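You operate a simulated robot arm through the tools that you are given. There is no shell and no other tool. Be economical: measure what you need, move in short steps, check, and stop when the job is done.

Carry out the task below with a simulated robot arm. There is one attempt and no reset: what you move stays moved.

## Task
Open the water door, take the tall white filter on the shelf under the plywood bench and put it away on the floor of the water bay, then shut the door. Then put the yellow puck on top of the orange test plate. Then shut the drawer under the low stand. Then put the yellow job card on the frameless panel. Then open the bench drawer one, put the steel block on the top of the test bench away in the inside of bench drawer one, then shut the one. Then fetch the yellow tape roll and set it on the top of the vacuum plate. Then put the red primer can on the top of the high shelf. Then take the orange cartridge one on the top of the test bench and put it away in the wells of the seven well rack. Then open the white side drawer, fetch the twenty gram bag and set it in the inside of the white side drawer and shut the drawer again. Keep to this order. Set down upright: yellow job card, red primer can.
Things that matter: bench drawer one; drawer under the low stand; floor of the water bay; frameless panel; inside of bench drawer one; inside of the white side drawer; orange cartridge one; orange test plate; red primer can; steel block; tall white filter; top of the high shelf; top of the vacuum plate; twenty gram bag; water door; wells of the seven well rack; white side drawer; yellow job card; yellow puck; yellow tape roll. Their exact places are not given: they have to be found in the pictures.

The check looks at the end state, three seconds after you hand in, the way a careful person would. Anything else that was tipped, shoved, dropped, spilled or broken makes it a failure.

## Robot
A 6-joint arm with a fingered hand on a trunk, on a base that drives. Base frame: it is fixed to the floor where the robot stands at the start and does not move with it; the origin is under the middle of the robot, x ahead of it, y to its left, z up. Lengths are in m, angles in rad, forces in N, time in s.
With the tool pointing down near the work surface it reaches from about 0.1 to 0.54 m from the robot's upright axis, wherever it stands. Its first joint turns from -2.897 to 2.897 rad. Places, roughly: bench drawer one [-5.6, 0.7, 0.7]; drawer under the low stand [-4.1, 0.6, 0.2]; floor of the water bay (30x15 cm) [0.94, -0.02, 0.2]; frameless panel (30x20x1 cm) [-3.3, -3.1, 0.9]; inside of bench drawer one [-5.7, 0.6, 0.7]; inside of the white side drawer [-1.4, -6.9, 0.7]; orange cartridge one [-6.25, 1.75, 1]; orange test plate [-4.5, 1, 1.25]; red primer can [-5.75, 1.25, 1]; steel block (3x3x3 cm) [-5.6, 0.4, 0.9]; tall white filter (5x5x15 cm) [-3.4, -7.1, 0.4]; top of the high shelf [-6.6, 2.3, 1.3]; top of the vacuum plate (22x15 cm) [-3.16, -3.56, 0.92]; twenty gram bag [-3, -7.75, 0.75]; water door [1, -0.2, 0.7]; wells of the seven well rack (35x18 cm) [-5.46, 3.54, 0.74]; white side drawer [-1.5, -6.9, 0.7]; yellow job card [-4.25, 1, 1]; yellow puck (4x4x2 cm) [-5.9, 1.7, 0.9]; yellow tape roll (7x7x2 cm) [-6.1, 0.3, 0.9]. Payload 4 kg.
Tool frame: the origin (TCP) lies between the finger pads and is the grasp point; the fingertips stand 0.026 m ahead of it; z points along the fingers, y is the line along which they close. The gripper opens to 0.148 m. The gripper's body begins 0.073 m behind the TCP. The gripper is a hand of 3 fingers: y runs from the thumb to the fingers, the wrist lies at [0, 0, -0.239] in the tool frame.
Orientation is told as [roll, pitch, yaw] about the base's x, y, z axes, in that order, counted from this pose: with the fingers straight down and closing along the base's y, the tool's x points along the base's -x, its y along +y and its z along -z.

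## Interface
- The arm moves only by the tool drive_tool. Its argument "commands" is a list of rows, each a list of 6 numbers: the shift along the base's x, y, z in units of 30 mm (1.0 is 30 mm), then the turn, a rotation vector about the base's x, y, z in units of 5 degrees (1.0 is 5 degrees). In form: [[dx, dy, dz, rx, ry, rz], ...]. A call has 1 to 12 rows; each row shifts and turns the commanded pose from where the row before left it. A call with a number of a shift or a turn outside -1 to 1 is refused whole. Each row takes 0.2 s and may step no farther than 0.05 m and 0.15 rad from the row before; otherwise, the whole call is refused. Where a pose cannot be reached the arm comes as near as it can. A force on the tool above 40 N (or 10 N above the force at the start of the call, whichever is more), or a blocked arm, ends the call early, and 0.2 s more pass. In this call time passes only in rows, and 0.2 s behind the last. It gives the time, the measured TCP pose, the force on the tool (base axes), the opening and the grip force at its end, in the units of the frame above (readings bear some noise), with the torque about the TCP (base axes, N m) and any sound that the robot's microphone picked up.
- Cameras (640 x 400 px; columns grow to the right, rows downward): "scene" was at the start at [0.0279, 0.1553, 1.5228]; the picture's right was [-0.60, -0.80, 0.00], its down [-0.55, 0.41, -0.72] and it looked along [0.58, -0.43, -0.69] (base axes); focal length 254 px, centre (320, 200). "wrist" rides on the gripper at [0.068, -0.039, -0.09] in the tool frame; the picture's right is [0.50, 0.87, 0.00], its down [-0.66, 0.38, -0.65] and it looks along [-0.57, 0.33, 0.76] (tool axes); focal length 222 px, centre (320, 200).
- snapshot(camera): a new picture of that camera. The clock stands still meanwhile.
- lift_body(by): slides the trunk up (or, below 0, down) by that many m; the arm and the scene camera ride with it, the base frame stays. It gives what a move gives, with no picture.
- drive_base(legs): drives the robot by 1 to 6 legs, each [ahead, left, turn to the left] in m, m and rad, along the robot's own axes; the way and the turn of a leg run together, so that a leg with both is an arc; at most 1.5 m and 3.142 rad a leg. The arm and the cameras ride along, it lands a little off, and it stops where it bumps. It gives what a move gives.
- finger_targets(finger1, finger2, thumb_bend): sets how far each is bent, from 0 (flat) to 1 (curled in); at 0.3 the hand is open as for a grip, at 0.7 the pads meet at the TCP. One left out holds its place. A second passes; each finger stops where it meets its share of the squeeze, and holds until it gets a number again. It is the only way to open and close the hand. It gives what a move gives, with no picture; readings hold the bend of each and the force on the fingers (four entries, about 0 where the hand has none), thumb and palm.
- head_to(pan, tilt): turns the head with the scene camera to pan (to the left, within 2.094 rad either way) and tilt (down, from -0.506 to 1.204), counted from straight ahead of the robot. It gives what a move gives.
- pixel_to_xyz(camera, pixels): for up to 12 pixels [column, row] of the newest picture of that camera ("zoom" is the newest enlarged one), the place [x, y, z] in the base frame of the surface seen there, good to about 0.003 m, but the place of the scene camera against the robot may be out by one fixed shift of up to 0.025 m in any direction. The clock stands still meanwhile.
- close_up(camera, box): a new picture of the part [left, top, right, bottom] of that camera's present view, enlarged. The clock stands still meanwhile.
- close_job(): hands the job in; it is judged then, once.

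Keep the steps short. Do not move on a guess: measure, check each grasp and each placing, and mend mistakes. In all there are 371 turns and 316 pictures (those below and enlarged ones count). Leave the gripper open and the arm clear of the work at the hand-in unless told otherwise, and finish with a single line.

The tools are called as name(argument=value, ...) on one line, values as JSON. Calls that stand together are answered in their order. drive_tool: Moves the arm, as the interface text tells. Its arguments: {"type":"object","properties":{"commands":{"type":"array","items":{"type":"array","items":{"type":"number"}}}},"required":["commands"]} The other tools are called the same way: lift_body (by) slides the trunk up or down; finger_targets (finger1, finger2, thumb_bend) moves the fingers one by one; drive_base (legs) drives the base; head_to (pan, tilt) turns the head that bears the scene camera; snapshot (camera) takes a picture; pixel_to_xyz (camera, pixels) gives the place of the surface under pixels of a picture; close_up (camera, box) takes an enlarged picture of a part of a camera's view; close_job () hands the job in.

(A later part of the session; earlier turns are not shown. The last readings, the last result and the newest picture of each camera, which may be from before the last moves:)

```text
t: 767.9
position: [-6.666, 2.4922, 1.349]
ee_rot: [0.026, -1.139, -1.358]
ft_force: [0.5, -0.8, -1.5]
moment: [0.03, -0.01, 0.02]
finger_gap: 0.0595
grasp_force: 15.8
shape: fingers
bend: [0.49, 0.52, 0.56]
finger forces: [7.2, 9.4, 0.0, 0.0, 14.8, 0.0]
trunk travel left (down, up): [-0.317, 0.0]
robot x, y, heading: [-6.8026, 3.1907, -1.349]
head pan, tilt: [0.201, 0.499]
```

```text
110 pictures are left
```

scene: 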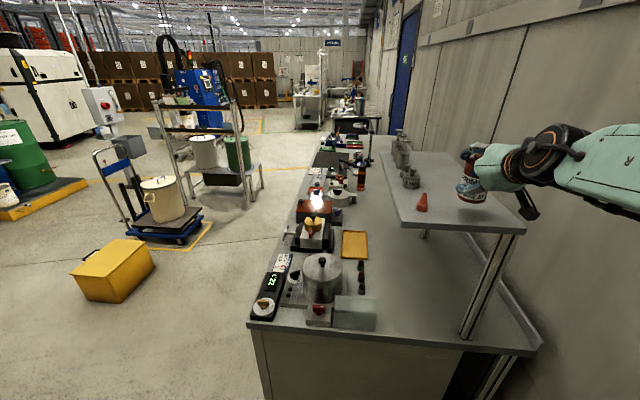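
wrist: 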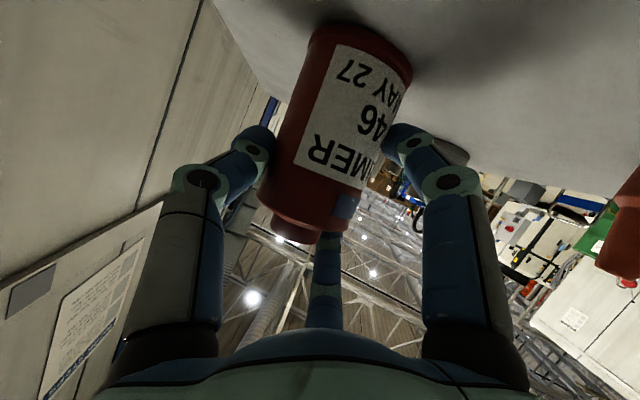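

The load on the hand is easing, so it's touching. One more small step.

drive_tool(commands=[[0, 0, -0.08, 0, 0, 0]])

drive_tool(commands=[[0, 0, -0.08, 0, 0, 0]])

```text
t: 768.3
position: [-6.666, 2.4928, 1.3473]
ee_rot: [0.025, -1.142, -1.36]
ft_force: [-0.4, -1.4, 5.0]
moment: [-0.09, 0.0, -0.01]
finger_gap: 0.0592
grasp_force: 17.5
shape: fingers
bend: [0.5, 0.52, 0.56]
finger forces: [7.6, 10.5, 0.1, 0.0, 16.5, 0.1]
trunk travel left (down, up): [-0.317, 0.0]
robot x, y, heading: [-6.8027, 3.1964, -1.351]
head pan, tilt: [0.201, 0.499]
```

```text
t: 768.7
position: [-6.6664, 2.4917, 1.3449]
ee_rot: [0.022, -1.143, -1.356]
ft_force: [-3.1, -3.7, 12.0]
moment: [-0.14, 0.11, 0.02]
finger_gap: 0.0593
grasp_force: 18.9
shape: fingers
bend: [0.5, 0.51, 0.56]
finger forces: [8.7, 11.2, 0.0, 0.0, 18.3, 0.0]
trunk travel left (down, up): [-0.317, 0.0]
robot x, y, heading: [-6.8045, 3.1962, -1.345]
head pan, tilt: [0.201, 0.499]
```

It stands on the shelf. I'll release in steps and check before withdrawing.

finger_targets(finger1=0.45, finger2=0.47, thumb_bend=0.47)

finger_targets(finger1=0.4, finger2=0.41, thumb_bend=0.4)

snapshot(camera="wrist")

```text
t: 769.7
position: [-6.6655, 2.4921, 1.3424]
ee_rot: [0.024, -1.139, -1.358]
ft_force: [0.1, 0.4, -0.2]
moment: [0.01, 0.01, 0.02]
finger_gap: 0.0748
grasp_force: 0.0
shape: fingers
bend: [0.45, 0.47, 0.47]
finger forces: [0.1, 0.0, 0.0, 0.1, 0.0, 0.0]
trunk travel left (down, up): [-0.317, 0.0]
robot x, y, heading: [-6.8042, 3.193, -1.348]
head pan, tilt: [0.201, 0.499]
```

```text
t: 770.7
position: [-6.6673, 2.4919, 1.343]
ee_rot: [0.024, -1.138, -1.358]
ft_force: [-0.1, -0.3, 0.2]
moment: [-0.01, 0.03, -0.01]
finger_gap: 0.0944
grasp_force: 0.1
shape: fingers
bend: [0.4, 0.41, 0.4]
finger forces: [0.0, 0.1, 0.1, 0.0, 0.1, 0.1]
trunk travel left (down, up): [-0.317, 0.0]
robot x, y, heading: [-6.799, 3.1951, -1.354]
head pan, tilt: [0.201, 0.499]
```

```text
109 pictures are left
```

wrist: 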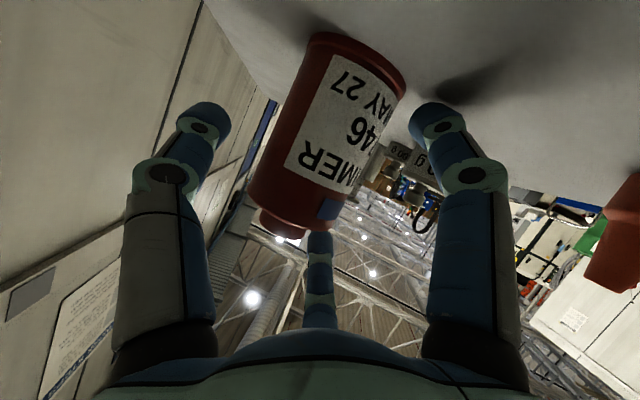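

The can stands upright. I'll back off 5 cm, then rise and leave so as not to touch the cone.

drive_tool(commands=[[-0.15, 0.8, 0, 0, 0, 0], [-0.2, 0.8, 0.1, 0, 0, 0], [-0.2, 0.4, 0.6, 0, 0, 0], [-0.2, 0.3, 0.8, 0, 0, 0]])

snapshot(camera="wrist")

```text
t: 771.7
position: [-6.6886, 2.5631, 1.3888]
ee_rot: [0.022, -1.138, -1.355]
ft_force: [-0.7, -0.1, -0.1]
moment: [0.01, 0.01, -0.02]
finger_gap: 0.0948
grasp_force: 0.0
shape: fingers
bend: [0.4, 0.41, 0.4]
finger forces: [0.0, 0.0, 0.0, 0.0, 0.0, 0.0]
trunk travel left (down, up): [-0.317, 0.0]
robot x, y, heading: [-6.8007, 3.1946, -1.348]
head pan, tilt: [0.201, 0.499]
```

```text
108 pictures are left
```

wrist: 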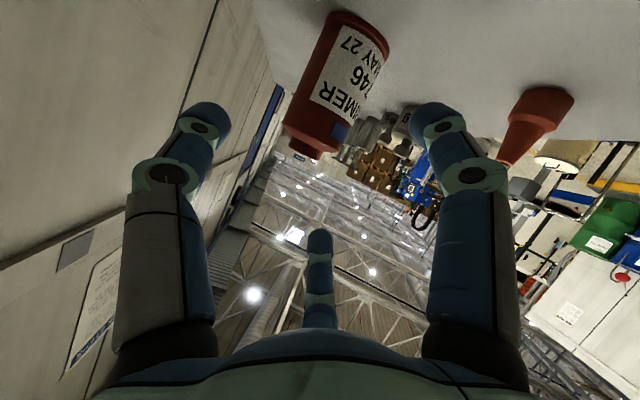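

The can stands alone on the shelf. I'll back away and look at the seven-well rack to the east.

drive_base(legs=[[-0.25, 0.2, 0]])

head_to(pan=1.55, tilt=0.6)

snapshot(camera="scene")

```text
t: 774.0
position: [-6.5536, 2.8417, 1.3888]
ee_rot: [0.023, -1.138, -1.36]
ft_force: [0.0, 0.4, 0.4]
moment: [-0.03, 0.0, -0.03]
finger_gap: 0.0948
grasp_force: 0.0
shape: fingers
bend: [0.4, 0.41, 0.4]
finger forces: [0.0, 0.1, 0.1, 0.1, 0.0, 0.0]
trunk travel left (down, up): [-0.317, 0.0]
robot x, y, heading: [-6.6662, 3.4727, -1.351]
head pan, tilt: [0.201, 0.499]
```

```text
t: 775.5
position: [-6.5526, 2.8407, 1.3873]
ee_rot: [0.025, -1.138, -1.361]
ft_force: [0.8, 0.2, 0.2]
moment: [0.0, 0.03, 0.01]
finger_gap: 0.0947
grasp_force: 0.0
shape: fingers
bend: [0.4, 0.41, 0.4]
finger forces: [0.0, 0.1, 0.0, 0.1, 0.1, 0.0]
trunk travel left (down, up): [-0.317, 0.0]
robot x, y, heading: [-6.6629, 3.4728, -1.353]
head pan, tilt: [1.55, 0.6]
```

```text
107 pictures are left
```

scene: 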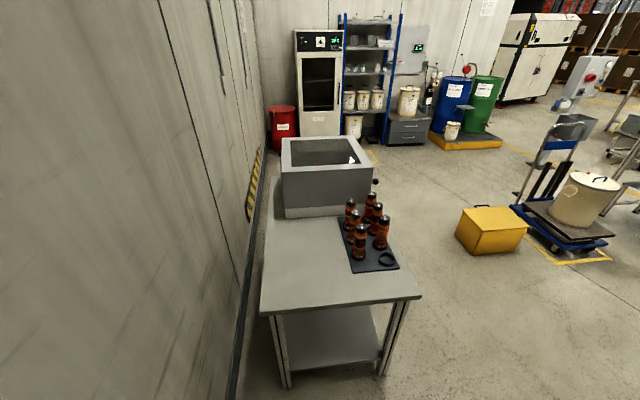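

close_up(camera="scene", box=[310, 170, 430, 290])

pixel_to_xyz(camera="scene", pixels=[[387, 258], [355, 265], [395, 262], [362, 228], [360, 250], [420, 295], [262, 305], [340, 225], [385, 372], [375, 240]])

```text
3.33 times, centred on (370, 230) of scene
```

zoom: 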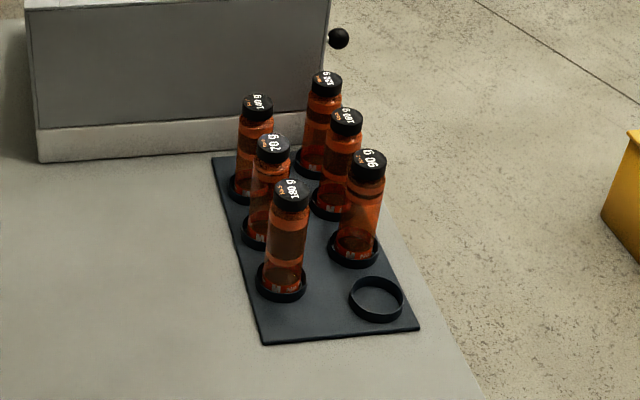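

```text
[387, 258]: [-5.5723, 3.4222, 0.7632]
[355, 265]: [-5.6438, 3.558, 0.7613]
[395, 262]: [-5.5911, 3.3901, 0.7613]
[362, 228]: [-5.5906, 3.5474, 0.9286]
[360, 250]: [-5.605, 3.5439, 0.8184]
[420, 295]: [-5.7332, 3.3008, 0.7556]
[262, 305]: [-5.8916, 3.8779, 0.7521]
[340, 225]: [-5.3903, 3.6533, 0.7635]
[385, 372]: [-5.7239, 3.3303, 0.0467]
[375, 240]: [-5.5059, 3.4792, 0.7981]
```

One ring at the near corner of the rack is free. I'll drive back to the front of the test bench to fetch the orange cartridge.

drive_base(legs=[[0.318, 0.404, 0], [0.3045, 0.219, 0], [0, 0, -1.473], [-0.165, 0.527, 0], [0.06, 0.649, 0]])

head_to(pan=0.1, tilt=0.7)

snapshot(camera="scene")

snapshot(camera="wrist")

```text
t: 795.7
position: [-6.1045, 1.7591, 1.3871]
ee_rot: [0.023, -1.139, -2.853]
ft_force: [-0.6, 0.3, 0.2]
moment: [0.01, 0.03, -0.02]
finger_gap: 0.0949
grasp_force: 0.0
shape: fingers
bend: [0.4, 0.41, 0.4]
finger forces: [0.1, 0.1, 0.0, 0.0, 0.0, 0.0]
trunk travel left (down, up): [-0.317, 0.0]
robot x, y, heading: [-5.4828, 1.9256, -2.851]
head pan, tilt: [1.55, 0.6]
```

```text
t: 797.2
position: [-6.1041, 1.7597, 1.3874]
ee_rot: [0.024, -1.137, -2.853]
ft_force: [0.3, 0.1, -0.4]
moment: [-0.02, 0.01, -0.01]
finger_gap: 0.0943
grasp_force: 0.1
shape: fingers
bend: [0.4, 0.41, 0.4]
finger forces: [0.0, 0.0, 0.1, 0.1, 0.1, 0.1]
trunk travel left (down, up): [-0.317, 0.0]
robot x, y, heading: [-5.4817, 1.9212, -2.847]
head pan, tilt: [0.099, 0.7]
```

```text
105 pictures are left
```

scene: 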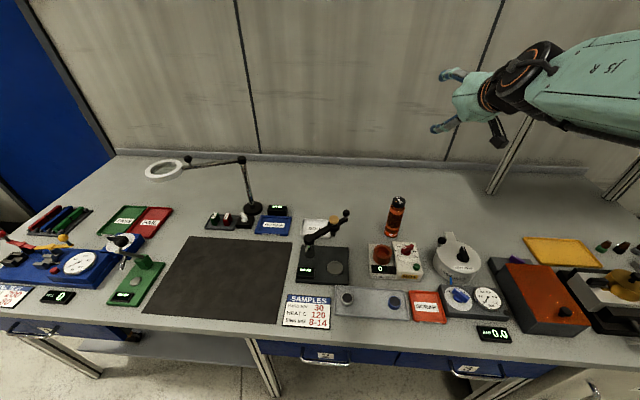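

```text
104 pictures are left
```

wrist: 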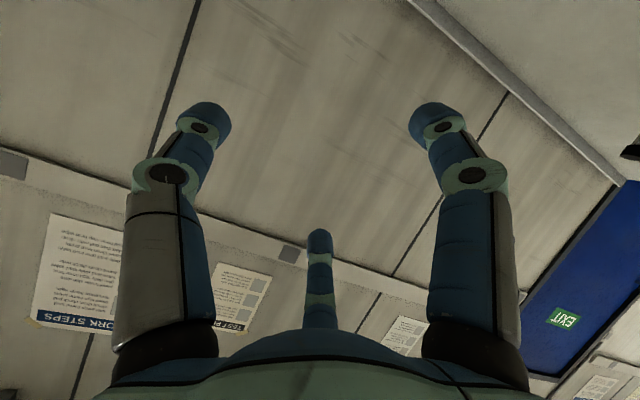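

The cartridge is at (396, 216). I'll measure it and the things around it.

pixel_to_xyz(camera="scene", pixels=[[398, 203], [397, 215], [394, 232], [389, 220], [404, 222], [408, 247], [382, 253], [462, 252], [345, 214], [335, 222], [463, 235], [400, 245]])

close_up(camera="scene", box=[290, 180, 490, 310])

```text
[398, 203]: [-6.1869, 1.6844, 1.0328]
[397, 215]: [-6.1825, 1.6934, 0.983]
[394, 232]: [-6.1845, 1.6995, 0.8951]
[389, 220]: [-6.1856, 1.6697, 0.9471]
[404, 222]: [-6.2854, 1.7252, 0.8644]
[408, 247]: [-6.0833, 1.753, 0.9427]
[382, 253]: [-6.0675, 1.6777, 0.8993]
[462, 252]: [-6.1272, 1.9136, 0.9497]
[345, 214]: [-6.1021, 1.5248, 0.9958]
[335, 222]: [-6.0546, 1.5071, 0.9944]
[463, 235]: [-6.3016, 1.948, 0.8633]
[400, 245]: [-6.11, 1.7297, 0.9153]
```

```text
3.08 times, centred on (390, 245) of scene
```

zoom: 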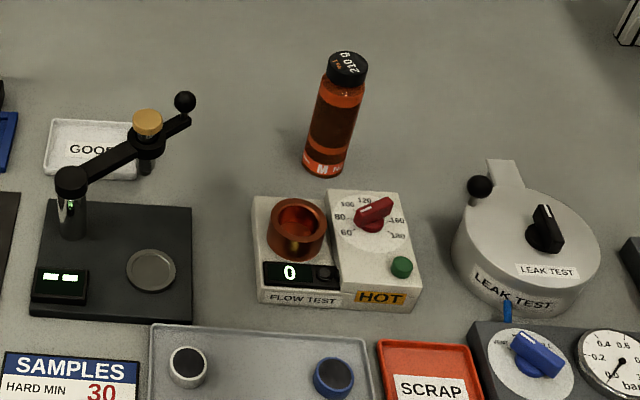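

I'll tilt the hand to 45°, bring it above the cartridge and open the fingers to 9 cm.

drive_tool(commands=[[-0.5, -0.5, -0.5, 0.289, -0.957, 0], [-0.5, -0.5, -0.5, 0.289, -0.957, 0], [-0.5, -0.4, -0.5, 0.289, -0.957, 0], [-0.5, -0.4, -0.5, 0.289, -0.957, 0], [-0.5, -0.3, -1, 0, 0, 0], [-0.43, -0.17, -1, 0, 0, 0], [0, 0, -1, 0, 0, 0], [0, 0, -1, 0, 0, 0]])

snapshot(camera="wrist")

snapshot(camera="scene")

```text
t: 799.0
position: [-6.1914, 1.7721, 1.1752]
ee_rot: [0.021, -0.79, -2.853]
ft_force: [0.4, -0.7, 0.3]
moment: [-0.01, 0.03, 0.0]
finger_gap: 0.0948
grasp_force: 0.0
shape: fingers
bend: [0.4, 0.41, 0.4]
finger forces: [0.1, 0.0, 0.0, 0.0, 0.0, 0.0]
out of reach, approached as far as the arm can: row 1, 2, 3, 4, 5
trunk travel left (down, up): [-0.317, 0.0]
robot x, y, heading: [-5.484, 1.9213, -2.844]
head pan, tilt: [0.099, 0.7]
```

```text
102 pictures are left
```

wrist: 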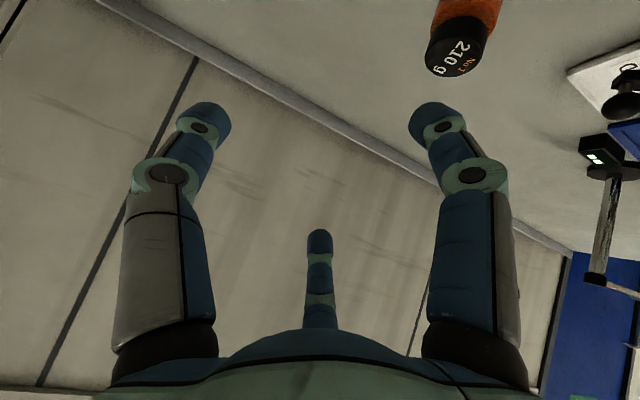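

```text
101 pictures are left
```

scene: 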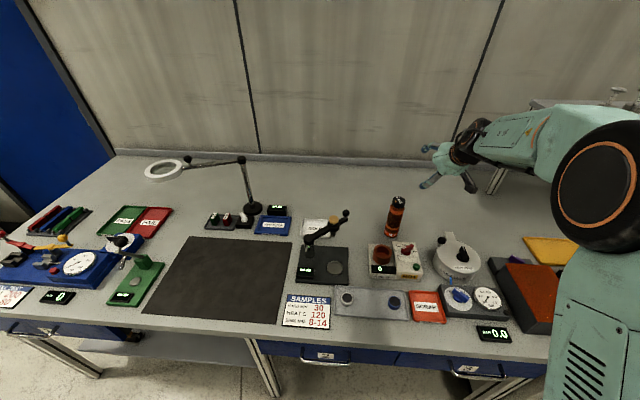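

The cap shows "No 1" at (458, 45). I'll measure it; the hand still has to go left.

pixel_to_xyz(camera="wrist", pixels=[[458, 45], [440, 52], [480, 38], [450, 70], [470, 10], [450, 25], [490, 15]])

```text
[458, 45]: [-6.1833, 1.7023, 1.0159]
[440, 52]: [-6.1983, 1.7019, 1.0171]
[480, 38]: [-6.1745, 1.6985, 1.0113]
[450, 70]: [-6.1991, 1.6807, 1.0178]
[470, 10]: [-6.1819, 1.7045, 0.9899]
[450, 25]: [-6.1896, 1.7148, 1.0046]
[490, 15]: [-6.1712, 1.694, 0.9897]
```

The cap's centre is (-6.190, 1.693). I'll shift the base 7.5 cm left and 2.5 cm ahead, then lower to z 1.05.

drive_base(legs=[[0.024, 0.075, 0]])

drive_tool(commands=[[0, 0, -1, 0, 0, 0], [0, 0, -1, 0, 0, 0], [0, 0, -1, 0, 0, 0]])

snapshot(camera="wrist")

```text
t: 800.4
position: [-6.1916, 1.6933, 1.1762]
ee_rot: [0.021, -0.79, -2.854]
ft_force: [0.6, 0.1, -0.1]
moment: [0.03, -0.01, -0.02]
finger_gap: 0.0951
grasp_force: 0.0
shape: fingers
bend: [0.4, 0.41, 0.4]
finger forces: [0.0, 0.0, 0.0, 0.1, 0.1, 0.0]
trunk travel left (down, up): [-0.317, 0.0]
robot x, y, heading: [-5.4809, 1.8426, -2.844]
head pan, tilt: [0.099, 0.7]
```

```text
t: 801.2
position: [-6.1932, 1.6946, 1.087]
ee_rot: [0.023, -0.789, -2.854]
ft_force: [0.6, 0.2, -0.4]
moment: [0.01, 0.0, 0.0]
finger_gap: 0.0946
grasp_force: 0.0
shape: fingers
bend: [0.4, 0.41, 0.4]
finger forces: [0.1, 0.1, 0.0, 0.0, 0.1, 0.0]
trunk travel left (down, up): [-0.317, 0.0]
robot x, y, heading: [-5.4817, 1.8375, -2.854]
head pan, tilt: [0.099, 0.7]
```

```text
100 pictures are left
```

wrist: 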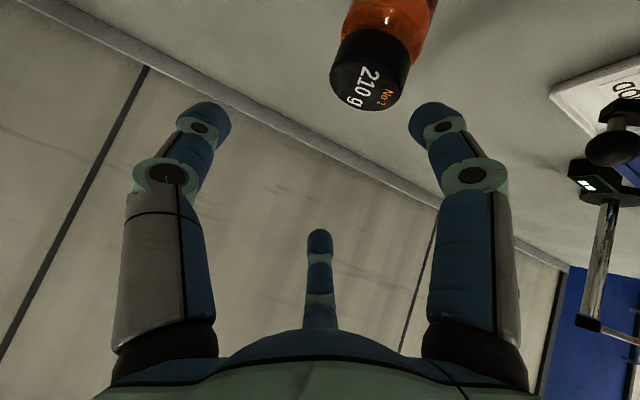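

pixel_to_xyz(camera="wrist", pixels=[[370, 80], [345, 88], [395, 75], [372, 105], [360, 45], [350, 60], [400, 55]])

```text
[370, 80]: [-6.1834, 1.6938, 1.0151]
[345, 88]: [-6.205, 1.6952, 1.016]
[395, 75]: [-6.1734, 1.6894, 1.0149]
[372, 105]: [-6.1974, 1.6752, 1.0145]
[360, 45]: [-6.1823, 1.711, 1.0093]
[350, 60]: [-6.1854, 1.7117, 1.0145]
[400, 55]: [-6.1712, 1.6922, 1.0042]
```

Aligned. I'll lower to z 0.967 and check.

drive_tool(commands=[[0.1, -0.05, -1, 0, 0, 0], [0, 0, -1, 0, 0, 0], [0, 0, -1, 0, 0, 0], [0, 0, -1, 0, 0, 0]])

snapshot(camera="wrist")

```text
t: 802.2
position: [-6.1885, 1.6914, 0.9639]
ee_rot: [0.019, -0.789, -2.855]
ft_force: [0.1, 0.0, -0.4]
moment: [0.0, -0.04, -0.02]
finger_gap: 0.095
grasp_force: 0.1
shape: fingers
bend: [0.4, 0.41, 0.4]
finger forces: [0.0, 0.0, 0.0, 0.1, 0.0, 0.0]
trunk travel left (down, up): [-0.317, 0.0]
robot x, y, heading: [-5.4797, 1.8423, -2.846]
head pan, tilt: [0.099, 0.7]
```

```text
99 pictures are left
```

wrist: 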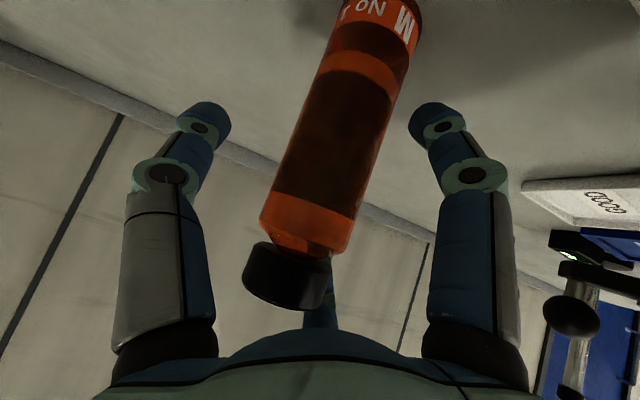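

The cartridge stands between the fingers. I'll close gently, then fully.

finger_targets(finger1=0.52, finger2=0.52, thumb_bend=0.52)

finger_targets(finger1=0.7, finger2=0.7, thumb_bend=0.7)

snapshot(camera="wrist")

```text
t: 803.2
position: [-6.1883, 1.6914, 0.9657]
ee_rot: [0.023, -0.788, -2.852]
ft_force: [0.4, 0.4, 0.7]
moment: [0.0, 0.0, -0.04]
finger_gap: 0.0571
grasp_force: 0.3
shape: fingers
bend: [0.51, 0.52, 0.52]
finger forces: [0.5, 0.1, 0.1, 0.1, 0.1, 0.0]
trunk travel left (down, up): [-0.317, 0.0]
robot x, y, heading: [-5.4782, 1.8416, -2.851]
head pan, tilt: [0.099, 0.7]
```

```text
t: 804.2
position: [-6.1878, 1.6907, 0.9643]
ee_rot: [0.023, -0.788, -2.853]
ft_force: [0.4, 1.3, 0.8]
moment: [0.16, -0.06, -0.02]
finger_gap: 0.049
grasp_force: 19.1
shape: fingers
bend: [0.53, 0.59, 0.59]
finger forces: [9.6, 11.0, 0.0, 0.0, 16.3, 0.0]
trunk travel left (down, up): [-0.317, 0.0]
robot x, y, heading: [-5.4848, 1.8441, -2.846]
head pan, tilt: [0.099, 0.7]
```

```text
98 pictures are left
```

wrist: 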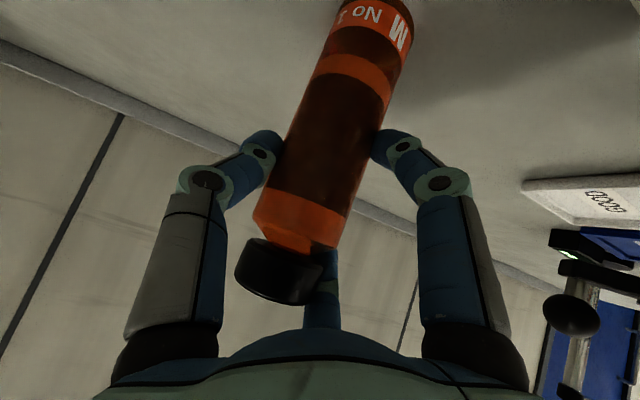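

Gripped at 16 N. I'll lift it straight up.

drive_tool(commands=[[0, 0, 0.4, 0, 0, 0], [0, 0, 0.8, 0, 0, 0], [0, 0, 1, 0, 0, 0], [0, 0, 1, 0, 0, 0], [0, 0, 1, 0, 0, 0], [0, 0, 1, 0, 0, 0], [0, 0, 1, 0, 0, 0], [0, 0, 1, 0, 0, 0]])

snapshot(camera="wrist")

pixel_to_xyz(camera="wrist", pixels=[[320, 180], [335, 130], [350, 80], [365, 40], [300, 215], [285, 260], [375, 15]])

```text
t: 806.0
position: [-6.1893, 1.694, 1.1816]
ee_rot: [0.022, -0.787, -2.854]
ft_force: [-0.4, 1.3, -1.4]
moment: [-0.02, -0.02, 0.01]
finger_gap: 0.0486
grasp_force: 17.3
shape: fingers
bend: [0.53, 0.6, 0.59]
finger forces: [10.0, 8.8, 0.1, 0.0, 15.4, 0.0]
trunk travel left (down, up): [-0.317, 0.0]
robot x, y, heading: [-5.4832, 1.8406, -2.852]
head pan, tilt: [0.099, 0.7]
```

```text
97 pictures are left
```

wrist: 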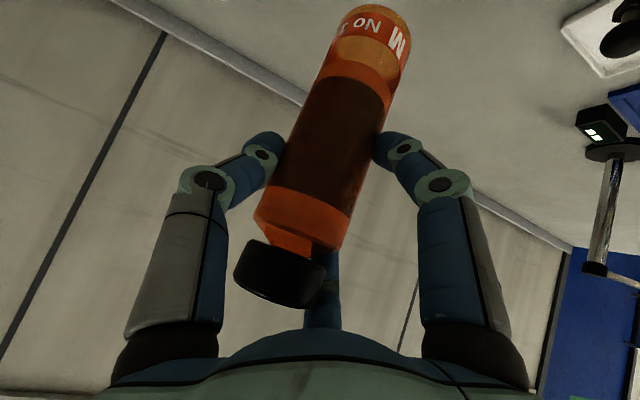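

```text
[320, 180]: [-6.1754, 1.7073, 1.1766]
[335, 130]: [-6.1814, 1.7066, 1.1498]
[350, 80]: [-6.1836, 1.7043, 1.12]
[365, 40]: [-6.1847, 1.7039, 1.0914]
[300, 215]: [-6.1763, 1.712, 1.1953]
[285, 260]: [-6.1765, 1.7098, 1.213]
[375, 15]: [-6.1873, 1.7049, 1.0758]
```

Held well, leaning about 6°, which I'll correct with the pitch. I'll draw the arm in and drive to the rack's table, turning in the open area.

drive_tool(commands=[[0.9, 0.27, 0.3, 0.17, -0.575, 0], [0.9, 0.27, 0.3, 0.17, -0.575, 0], [0.9, 0.27, 0.3, 0, 0, 0], [0.9, 0.27, 0.3, 0, 0, 0]])

drive_base(legs=[[-0.11, -0.602, 0], [0, 0, 3.114], [-0.231, 0.683, 0], [-0.138, 0.2585, 0]])

head_to(pan=0.15, tilt=0.75)

snapshot(camera="scene")

snapshot(camera="wrist")

```text
t: 807.0
position: [-6.0793, 1.7268, 1.2148]
ee_rot: [0.023, -0.685, -2.852]
ft_force: [0.5, 0.0, -1.7]
moment: [0.0, 0.0, -0.02]
finger_gap: 0.0489
grasp_force: 17.2
shape: fingers
bend: [0.53, 0.6, 0.59]
finger forces: [9.9, 8.9, 0.0, 0.0, 15.4, 0.0]
out of reach, approached as far as the arm can: row 2
trunk travel left (down, up): [-0.317, 0.0]
robot x, y, heading: [-5.4816, 1.8418, -2.848]
head pan, tilt: [0.099, 0.7]
```

```text
t: 828.3
position: [-5.5291, 3.3466, 1.2138]
ee_rot: [0.022, -0.684, 0.236]
ft_force: [-0.7, -0.4, -0.8]
moment: [0.03, -0.04, 0.01]
finger_gap: 0.0482
grasp_force: 16.4
shape: fingers
bend: [0.53, 0.61, 0.6]
finger forces: [9.2, 9.1, 0.0, 0.1, 15.1, 0.0]
trunk travel left (down, up): [-0.317, 0.0]
robot x, y, heading: [-6.1341, 3.2633, 0.24]
head pan, tilt: [0.099, 0.7]
```

```text
t: 828.9
position: [-5.5297, 3.3453, 1.2138]
ee_rot: [0.023, -0.684, 0.237]
ft_force: [-0.8, 0.3, -2.5]
moment: [0.0, 0.01, 0.01]
finger_gap: 0.0482
grasp_force: 16.5
shape: fingers
bend: [0.53, 0.61, 0.6]
finger forces: [9.2, 9.0, 0.0, 0.0, 15.0, 0.0]
trunk travel left (down, up): [-0.317, 0.0]
robot x, y, heading: [-6.1327, 3.261, 0.241]
head pan, tilt: [0.15, 0.75]
```

```text
96 pictures are left
```

scene: 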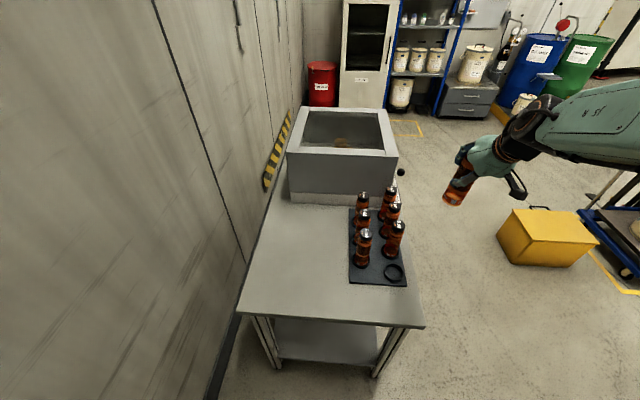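

```text
95 pictures are left
```

wrist: 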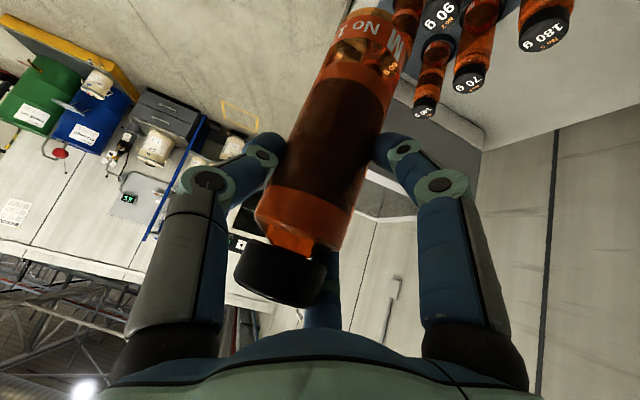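

The free ring is at (394, 272) in the scene view. I'll enlarge and measure it, plus the neighbouring caps with both cameras for the offset.

close_up(camera="scene", box=[340, 180, 430, 290])

pixel_to_xyz(camera="scene", pixels=[[394, 264], [394, 279], [386, 272], [403, 272], [394, 272], [396, 226], [365, 233], [370, 282], [405, 284]])

pixel_to_xyz(camera="wrist", pixels=[[437, 18], [468, 80], [424, 108], [540, 38], [560, 60], [455, 25]])

```text
3.64 times, centred on (385, 235) of scene
```

zoom: 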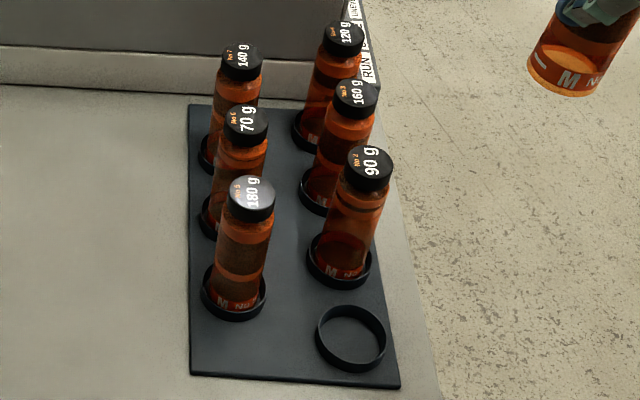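

```text
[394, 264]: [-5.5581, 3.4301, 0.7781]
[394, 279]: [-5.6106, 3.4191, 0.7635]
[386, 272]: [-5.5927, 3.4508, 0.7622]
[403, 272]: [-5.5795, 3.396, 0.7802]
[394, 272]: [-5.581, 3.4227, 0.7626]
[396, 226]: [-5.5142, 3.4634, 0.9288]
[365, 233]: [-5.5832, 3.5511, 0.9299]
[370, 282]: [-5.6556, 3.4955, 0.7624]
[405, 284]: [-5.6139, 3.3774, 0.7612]
```

```text
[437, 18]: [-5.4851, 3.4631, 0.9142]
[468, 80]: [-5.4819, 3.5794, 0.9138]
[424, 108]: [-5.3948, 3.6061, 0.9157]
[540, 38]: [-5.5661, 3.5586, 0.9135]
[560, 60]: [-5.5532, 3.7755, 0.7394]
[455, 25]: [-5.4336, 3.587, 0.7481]
```

I'll check the cartridge's uprightness and its bottom's position now.

pixel_to_xyz(camera="wrist", pixels=[[320, 180], [335, 130], [350, 80], [365, 40], [300, 215], [375, 15], [340, 15], [405, 40], [285, 270]])

```text
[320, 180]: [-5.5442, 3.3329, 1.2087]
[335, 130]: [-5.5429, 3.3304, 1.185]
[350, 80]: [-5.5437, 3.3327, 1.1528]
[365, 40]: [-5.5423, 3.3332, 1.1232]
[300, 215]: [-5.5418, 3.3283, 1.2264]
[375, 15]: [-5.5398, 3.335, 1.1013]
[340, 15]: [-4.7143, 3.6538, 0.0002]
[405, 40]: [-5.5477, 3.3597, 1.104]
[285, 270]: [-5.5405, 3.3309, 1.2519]
```

Upright, and centred at the TCP. The ring's centre is about (-5.568, 3.430). I'll move over it and lower until the cartridge's foot is 5 cm above the ring.

drive_tool(commands=[[-0.42, 0.94, 0, 0, 0, 0], [-0.42, 0.94, 0, 0, 0, 0], [-0.42, 0.94, 0, 0, 0, 0], [0, 0, -1, 0, 0, 0], [0, 0, -1, 0, 0, 0], [0, 0, -1, 0, 0, 0], [0, 0, -1, 0, 0, 0], [0, 0, -1, 0, 0, 0], [0, 0, -1, 0, 0, 0], [0, 0, -1, 0, 0, 0], [0, 0, -1, 0, 0, 0], [0, 0, -1, 0, 0, 0]])

snapshot(camera="wrist")

close_up(camera="scene", box=[330, 160, 460, 300])

```text
t: 831.5
position: [-5.567, 3.3881, 0.9343]
ee_rot: [0.021, -0.684, 0.236]
ft_force: [0.2, 0.0, -0.8]
moment: [0.02, 0.01, 0.01]
finger_gap: 0.048
grasp_force: 16.6
shape: fingers
bend: [0.53, 0.61, 0.6]
finger forces: [9.2, 9.2, 0.0, 0.0, 15.1, 0.1]
out of reach, approached as far as the arm can: row 1, 2, 3, 8
trunk travel left (down, up): [-0.317, 0.0]
robot x, y, heading: [-6.1291, 3.2598, 0.241]
head pan, tilt: [0.15, 0.75]
```

```text
93 pictures are left
```

wrist: 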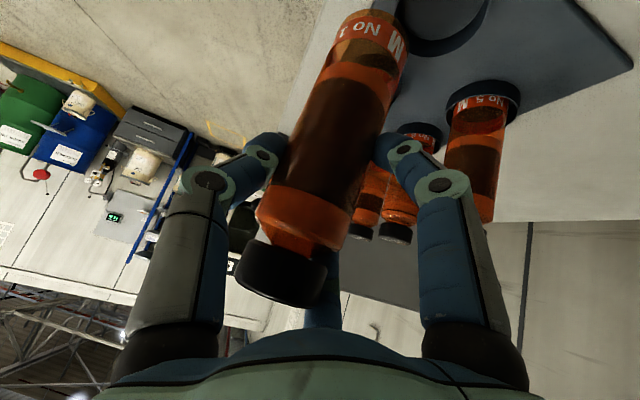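

```text
2.86 times, centred on (395, 230) of scene
```

zoom: 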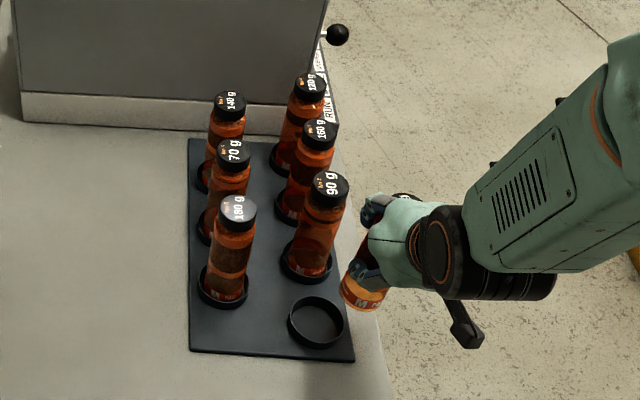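

The ring shows at (440, 20) in the wrist view. I'll measure it there.

pixel_to_xyz(camera="wrist", pixels=[[445, 20], [445, 40], [445, 54], [415, 25], [485, 18], [400, 8], [480, 5], [430, 5], [462, 48]])

close_up(camera="wrist", box=[380, 0, 540, 120])

```text
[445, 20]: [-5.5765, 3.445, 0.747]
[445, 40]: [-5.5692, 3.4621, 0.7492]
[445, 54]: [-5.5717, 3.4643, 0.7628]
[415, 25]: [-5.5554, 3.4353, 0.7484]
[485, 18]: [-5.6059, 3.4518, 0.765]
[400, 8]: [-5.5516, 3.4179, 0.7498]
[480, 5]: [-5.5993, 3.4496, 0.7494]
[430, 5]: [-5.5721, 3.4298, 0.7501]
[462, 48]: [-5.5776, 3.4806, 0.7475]
```

```text
3.33 times, centred on (460, 60) of wrist
```

zoom: 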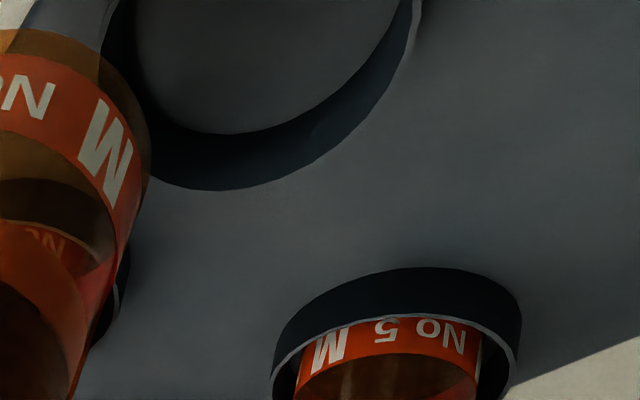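

pixel_to_xyz(camera="zoom", pixels=[[170, 178], [235, 186], [300, 165], [350, 125], [390, 75], [408, 30], [240, 138], [320, 105], [150, 110], [370, 30], [385, 10]])

```text
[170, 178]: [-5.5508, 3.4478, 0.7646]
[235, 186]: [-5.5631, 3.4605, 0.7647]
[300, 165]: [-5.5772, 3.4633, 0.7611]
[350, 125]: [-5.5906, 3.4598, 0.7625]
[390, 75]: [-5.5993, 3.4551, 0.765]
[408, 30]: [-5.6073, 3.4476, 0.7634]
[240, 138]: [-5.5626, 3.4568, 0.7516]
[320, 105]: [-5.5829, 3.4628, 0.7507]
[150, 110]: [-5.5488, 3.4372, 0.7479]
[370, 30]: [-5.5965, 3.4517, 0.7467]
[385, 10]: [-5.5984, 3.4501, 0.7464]
```

The rim fits a centre near (-5.575, 3.431). I'll shift the base 4.3 cm left and look again.

drive_base(legs=[[0, 0.043, 0]])

snapshot(camera="wrist")

close_up(camera="scene", box=[340, 190, 450, 300])

```text
t: 832.6
position: [-5.5783, 3.4274, 0.9345]
ee_rot: [0.024, -0.682, 0.236]
ft_force: [0.1, 0.5, -2.3]
moment: [0.02, 0.02, 0.01]
finger_gap: 0.0481
grasp_force: 16.9
shape: fingers
bend: [0.53, 0.61, 0.6]
finger forces: [9.2, 9.1, 0.0, 0.0, 15.0, 0.1]
trunk travel left (down, up): [-0.317, 0.0]
robot x, y, heading: [-6.1414, 3.3047, 0.245]
head pan, tilt: [0.15, 0.75]
```

```text
90 pictures are left
```

wrist: 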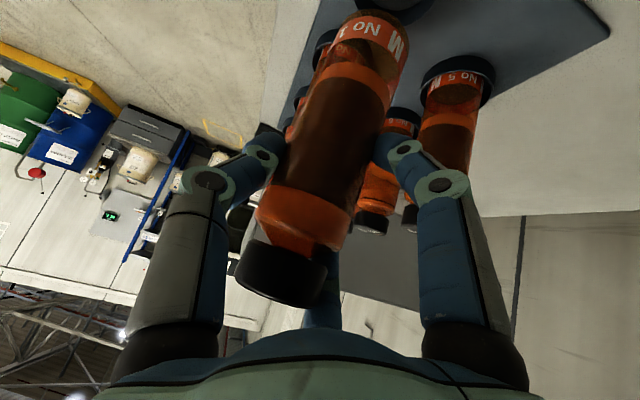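

```text
3.64 times, centred on (395, 245) of scene
```

zoom: 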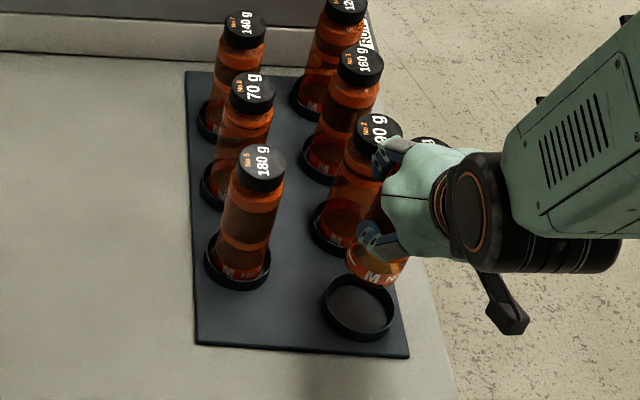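

I'll compare the cartridge's bottom rim and the ring's rim within the same scene picture.

pixel_to_xyz(camera="zoom", pixels=[[350, 268], [378, 282], [404, 262], [365, 278], [392, 275], [325, 300], [393, 302], [362, 336], [345, 280], [335, 322], [385, 328], [360, 305]])

```text
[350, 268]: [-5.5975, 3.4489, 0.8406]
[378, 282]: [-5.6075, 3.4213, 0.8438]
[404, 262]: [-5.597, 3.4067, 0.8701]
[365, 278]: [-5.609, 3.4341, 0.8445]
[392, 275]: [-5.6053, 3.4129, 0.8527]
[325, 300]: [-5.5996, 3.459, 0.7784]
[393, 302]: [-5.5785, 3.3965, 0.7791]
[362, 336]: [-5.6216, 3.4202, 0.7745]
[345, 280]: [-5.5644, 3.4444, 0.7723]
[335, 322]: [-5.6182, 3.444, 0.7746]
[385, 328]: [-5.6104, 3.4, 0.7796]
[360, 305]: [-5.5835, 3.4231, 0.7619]
```

The two centres agree within 3 mm, with about 1 cm of room around. I'll lower the cartridge into the ring.

drive_tool(commands=[[0, 0, -0.6, 0, 0, 0], [0, 0, -0.6, 0, 0, 0], [0, 0, -0.6, 0, 0, 0]])

close_up(camera="scene", box=[340, 190, 450, 300])

```text
t: 833.4
position: [-5.5794, 3.4283, 0.8813]
ee_rot: [0.022, -0.682, 0.237]
ft_force: [-0.9, -1.0, -2.7]
moment: [0.02, 0.04, 0.0]
finger_gap: 0.0483
grasp_force: 16.5
shape: fingers
bend: [0.53, 0.61, 0.6]
finger forces: [9.3, 9.1, 0.0, 0.1, 15.0, 0.1]
trunk travel left (down, up): [-0.317, 0.0]
robot x, y, heading: [-6.1395, 3.3004, 0.247]
head pan, tilt: [0.15, 0.75]
```

```text
3.64 times, centred on (395, 245) of scene
```

zoom: 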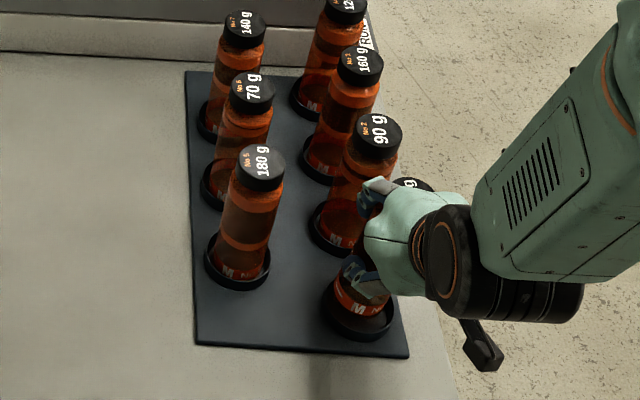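

The foot is entering the ring centrally. I'll lower the rest in small steps.

drive_tool(commands=[[0, 0, -0.25, 0, 0, 0], [0, 0, -0.15, 0, 0, 0]])

drive_tool(commands=[[0, 0, -0.1, 0, 0, 0]])

drive_tool(commands=[[0, 0, -0.1, 0, 0, 0]])

```text
t: 834.0
position: [-5.5793, 3.4279, 0.8679]
ee_rot: [0.02, -0.684, 0.236]
ft_force: [-2.4, -1.5, -1.1]
moment: [-0.12, 0.19, 0.02]
finger_gap: 0.0481
grasp_force: 16.9
shape: fingers
bend: [0.53, 0.61, 0.6]
finger forces: [10.0, 9.4, 0.0, 0.1, 15.4, 0.0]
trunk travel left (down, up): [-0.317, 0.0]
robot x, y, heading: [-6.1436, 3.3027, 0.244]
head pan, tilt: [0.15, 0.75]
```

```text
t: 834.4
position: [-5.5783, 3.4276, 0.8644]
ee_rot: [0.022, -0.684, 0.236]
ft_force: [-1.8, 0.4, -1.5]
moment: [-0.04, 0.31, 0.03]
finger_gap: 0.0481
grasp_force: 17.3
shape: fingers
bend: [0.53, 0.61, 0.6]
finger forces: [11.0, 9.1, 0.0, 0.1, 14.8, 0.0]
trunk travel left (down, up): [-0.317, 0.0]
robot x, y, heading: [-6.1426, 3.3008, 0.243]
head pan, tilt: [0.15, 0.75]
```

```text
t: 834.8
position: [-5.5784, 3.4277, 0.8641]
ee_rot: [0.023, -0.686, 0.236]
ft_force: [-4.0, -0.1, 5.4]
moment: [-0.1, 0.29, 0.02]
finger_gap: 0.0481
grasp_force: 19.1
shape: fingers
bend: [0.53, 0.61, 0.6]
finger forces: [12.1, 10.2, 0.1, 0.0, 15.2, 0.1]
trunk travel left (down, up): [-0.317, 0.0]
robot x, y, heading: [-6.1441, 3.3007, 0.246]
head pan, tilt: [0.15, 0.75]
```

It has reached the bottom. I'll release in steps and check.

finger_targets(finger1=0.49, finger2=0.54, thumb_bend=0.52)

finger_targets(finger1=0.42, finger2=0.42, thumb_bend=0.42)

snapshot(camera="wrist")

close_up(camera="scene", box=[340, 190, 450, 300])

```text
t: 835.8
position: [-5.5778, 3.428, 0.8626]
ee_rot: [0.022, -0.683, 0.237]
ft_force: [-0.1, 0.4, 0.3]
moment: [-0.01, -0.01, -0.02]
finger_gap: 0.0601
grasp_force: 0.4
shape: fingers
bend: [0.49, 0.54, 0.52]
finger forces: [0.0, 0.3, 0.0, 0.0, 0.0, 0.0]
trunk travel left (down, up): [-0.317, 0.0]
robot x, y, heading: [-6.1415, 3.3039, 0.242]
head pan, tilt: [0.15, 0.75]
```

```text
t: 836.8
position: [-5.5771, 3.4292, 0.8623]
ee_rot: [0.022, -0.683, 0.237]
ft_force: [0.0, 0.9, 0.3]
moment: [0.01, -0.01, 0.02]
finger_gap: 0.0877
grasp_force: 0.5
shape: fingers
bend: [0.42, 0.42, 0.42]
finger forces: [0.0, 0.4, 0.0, 0.0, 0.1, 0.1]
trunk travel left (down, up): [-0.317, 0.0]
robot x, y, heading: [-6.139, 3.3043, 0.241]
head pan, tilt: [0.15, 0.75]
```

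```text
87 pictures are left
```

wrist: 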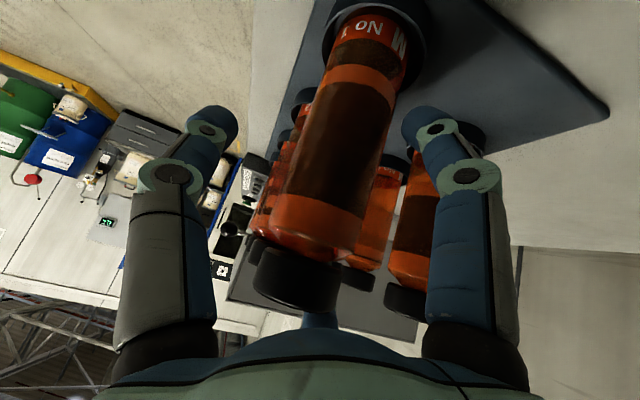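

```text
3.64 times, centred on (395, 245) of scene
```

zoom: 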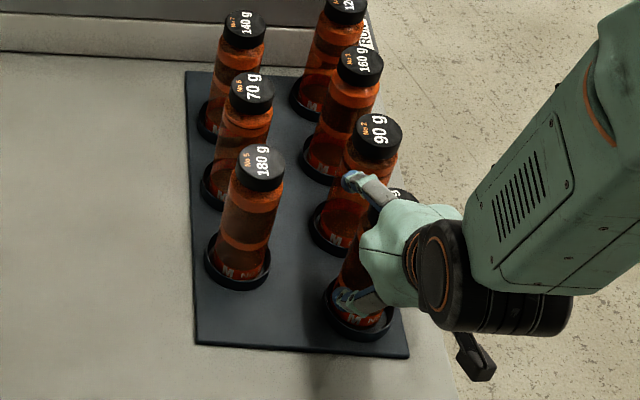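

The cartridge sits in the ring. I'll open a bit more and rise straight up.

finger_targets(finger1=0.38, finger2=0.36, thumb_bend=0.4)

drive_tool(commands=[[0, 0, 0.4, 0, 0, 0], [0, 0, 0.8, 0, 0, 0], [0, 0, 1, 0, 0, 0], [0, 0, 1, 0, 0, 0], [0, 0, 1, 0, 0, 0], [0, 0, 1, 0, 0, 0], [0, 0, 1, 0, 0, 0], [0, 0, 1, 0, 0, 0]])

snapshot(camera="scene")

```text
t: 837.8
position: [-5.5781, 3.4294, 0.8617]
ee_rot: [0.022, -0.684, 0.238]
ft_force: [0.9, -0.5, 0.3]
moment: [-0.06, 0.01, 0.03]
finger_gap: 0.0978
grasp_force: 0.1
shape: fingers
bend: [0.38, 0.36, 0.4]
finger forces: [0.0, 0.0, 0.1, 0.0, 0.0, 0.1]
trunk travel left (down, up): [-0.317, 0.0]
robot x, y, heading: [-6.1405, 3.3002, 0.241]
head pan, tilt: [0.15, 0.75]
```

```text
t: 839.6
position: [-5.5821, 3.428, 1.0701]
ee_rot: [0.028, -0.684, 0.235]
ft_force: [-0.3, -0.2, 0.4]
moment: [0.01, 0.0, -0.02]
finger_gap: 0.0978
grasp_force: 0.1
shape: fingers
bend: [0.38, 0.36, 0.4]
finger forces: [0.0, 0.0, 0.1, 0.0, 0.1, 0.1]
out of reach, approached as far as the arm can: row 8
trunk travel left (down, up): [-0.317, 0.0]
robot x, y, heading: [-6.1426, 3.3014, 0.244]
head pan, tilt: [0.15, 0.75]
```

```text
85 pictures are left
```

scene: 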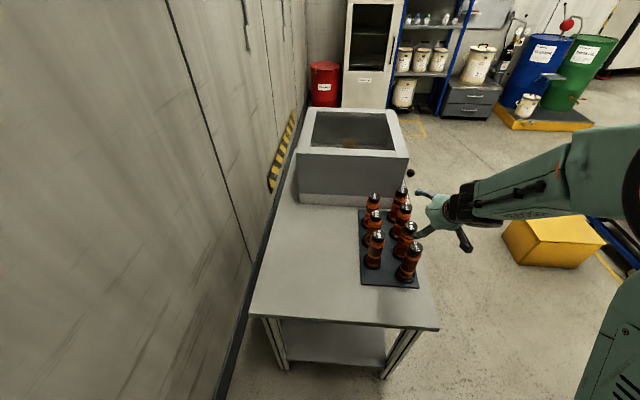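

All seven rings are filled. Last job: the white side drawer and the twenty gram bag. I'll fold the hand back down and set off.

drive_tool(commands=[[-0.5, -0.12, 0.2, -0.2416, 0.97, 0], [-0.5, -0.12, 0.2, -0.2416, 0.97, 0], [-0.5, -0.12, 0.2, -0.2416, 0.97, 0], [-0.5, -0.12, 0.2, -0.2416, 0.97, 0], [-0.5, -0.12, 0, -0.2416, 0.97, 0], [-0.5, -0.12, 0, -0.2416, 0.97, 0], [-0.5, -0.12, 0, -0.2416, 0.97, 0], [-0.3, -0.08, 0, -0.2, 0.8, 0]])

drive_base(legs=[[0, 0, -1.5], [0.25, 0.25, 0]])

```text
t: 841.4
position: [-5.698, 3.3543, 1.0309]
ee_rot: [0.134, -0.114, 0.236]
ft_force: [0.0, -0.5, 0.8]
moment: [-0.01, 0.01, 0.02]
finger_gap: 0.0979
grasp_force: 0.1
shape: fingers
bend: [0.38, 0.36, 0.4]
finger forces: [0.0, 0.1, 0.1, 0.0, 0.1, 0.0]
out of reach, approached as far as the arm can: row 1, 2, 3, 4, 5, 6, 7, 8
trunk travel left (down, up): [-0.317, 0.0]
robot x, y, heading: [-6.1431, 3.3033, 0.244]
head pan, tilt: [0.15, 0.75]
```

```text
t: 847.3
position: [-5.8466, 2.7326, 1.0294]
ee_rot: [0.133, -0.115, -1.29]
ft_force: [-0.4, 0.0, 0.3]
moment: [0.02, -0.01, -0.04]
finger_gap: 0.0985
grasp_force: 0.0
shape: fingers
bend: [0.38, 0.36, 0.4]
finger forces: [0.0, 0.0, 0.0, 0.1, 0.1, 0.0]
trunk travel left (down, up): [-0.317, 0.0]
robot x, y, heading: [-5.9197, 3.1749, -1.28]
head pan, tilt: [0.15, 0.75]
stopped in leg 2: the robot was blocked; the commanded pose is now the measured one
```

The base touched the table's corner leg. I'll move away from it and check that the rack is undisturbed.

drive_base(legs=[[0.05, -0.15, 0]])

head_to(pan=1.6, tilt=0.8)

snapshot(camera="scene")

```text
t: 849.3
position: [-5.9801, 2.6442, 1.0309]
ee_rot: [0.135, -0.115, -1.289]
ft_force: [-0.2, 0.5, 0.5]
moment: [-0.01, -0.01, -0.03]
finger_gap: 0.0982
grasp_force: 0.0
shape: fingers
bend: [0.38, 0.36, 0.4]
finger forces: [0.0, 0.1, 0.0, 0.1, 0.0, 0.1]
trunk travel left (down, up): [-0.317, 0.0]
robot x, y, heading: [-6.0497, 3.0866, -1.284]
head pan, tilt: [0.15, 0.75]
```

```text
t: 850.8
position: [-5.9807, 2.6446, 1.0314]
ee_rot: [0.135, -0.114, -1.292]
ft_force: [1.1, 0.3, 0.9]
moment: [-0.07, 0.0, 0.04]
finger_gap: 0.0983
grasp_force: 0.1
shape: fingers
bend: [0.38, 0.36, 0.4]
finger forces: [0.0, 0.0, 0.0, 0.0, 0.1, 0.0]
trunk travel left (down, up): [-0.317, 0.0]
robot x, y, heading: [-6.0537, 3.0848, -1.278]
head pan, tilt: [1.6, 0.799]
```

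```text
84 pictures are left
```

scene: 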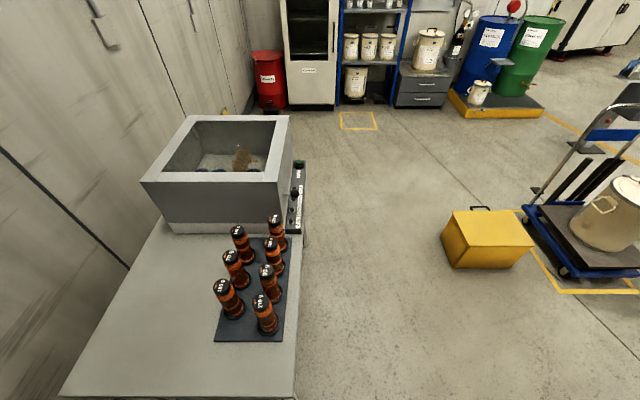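

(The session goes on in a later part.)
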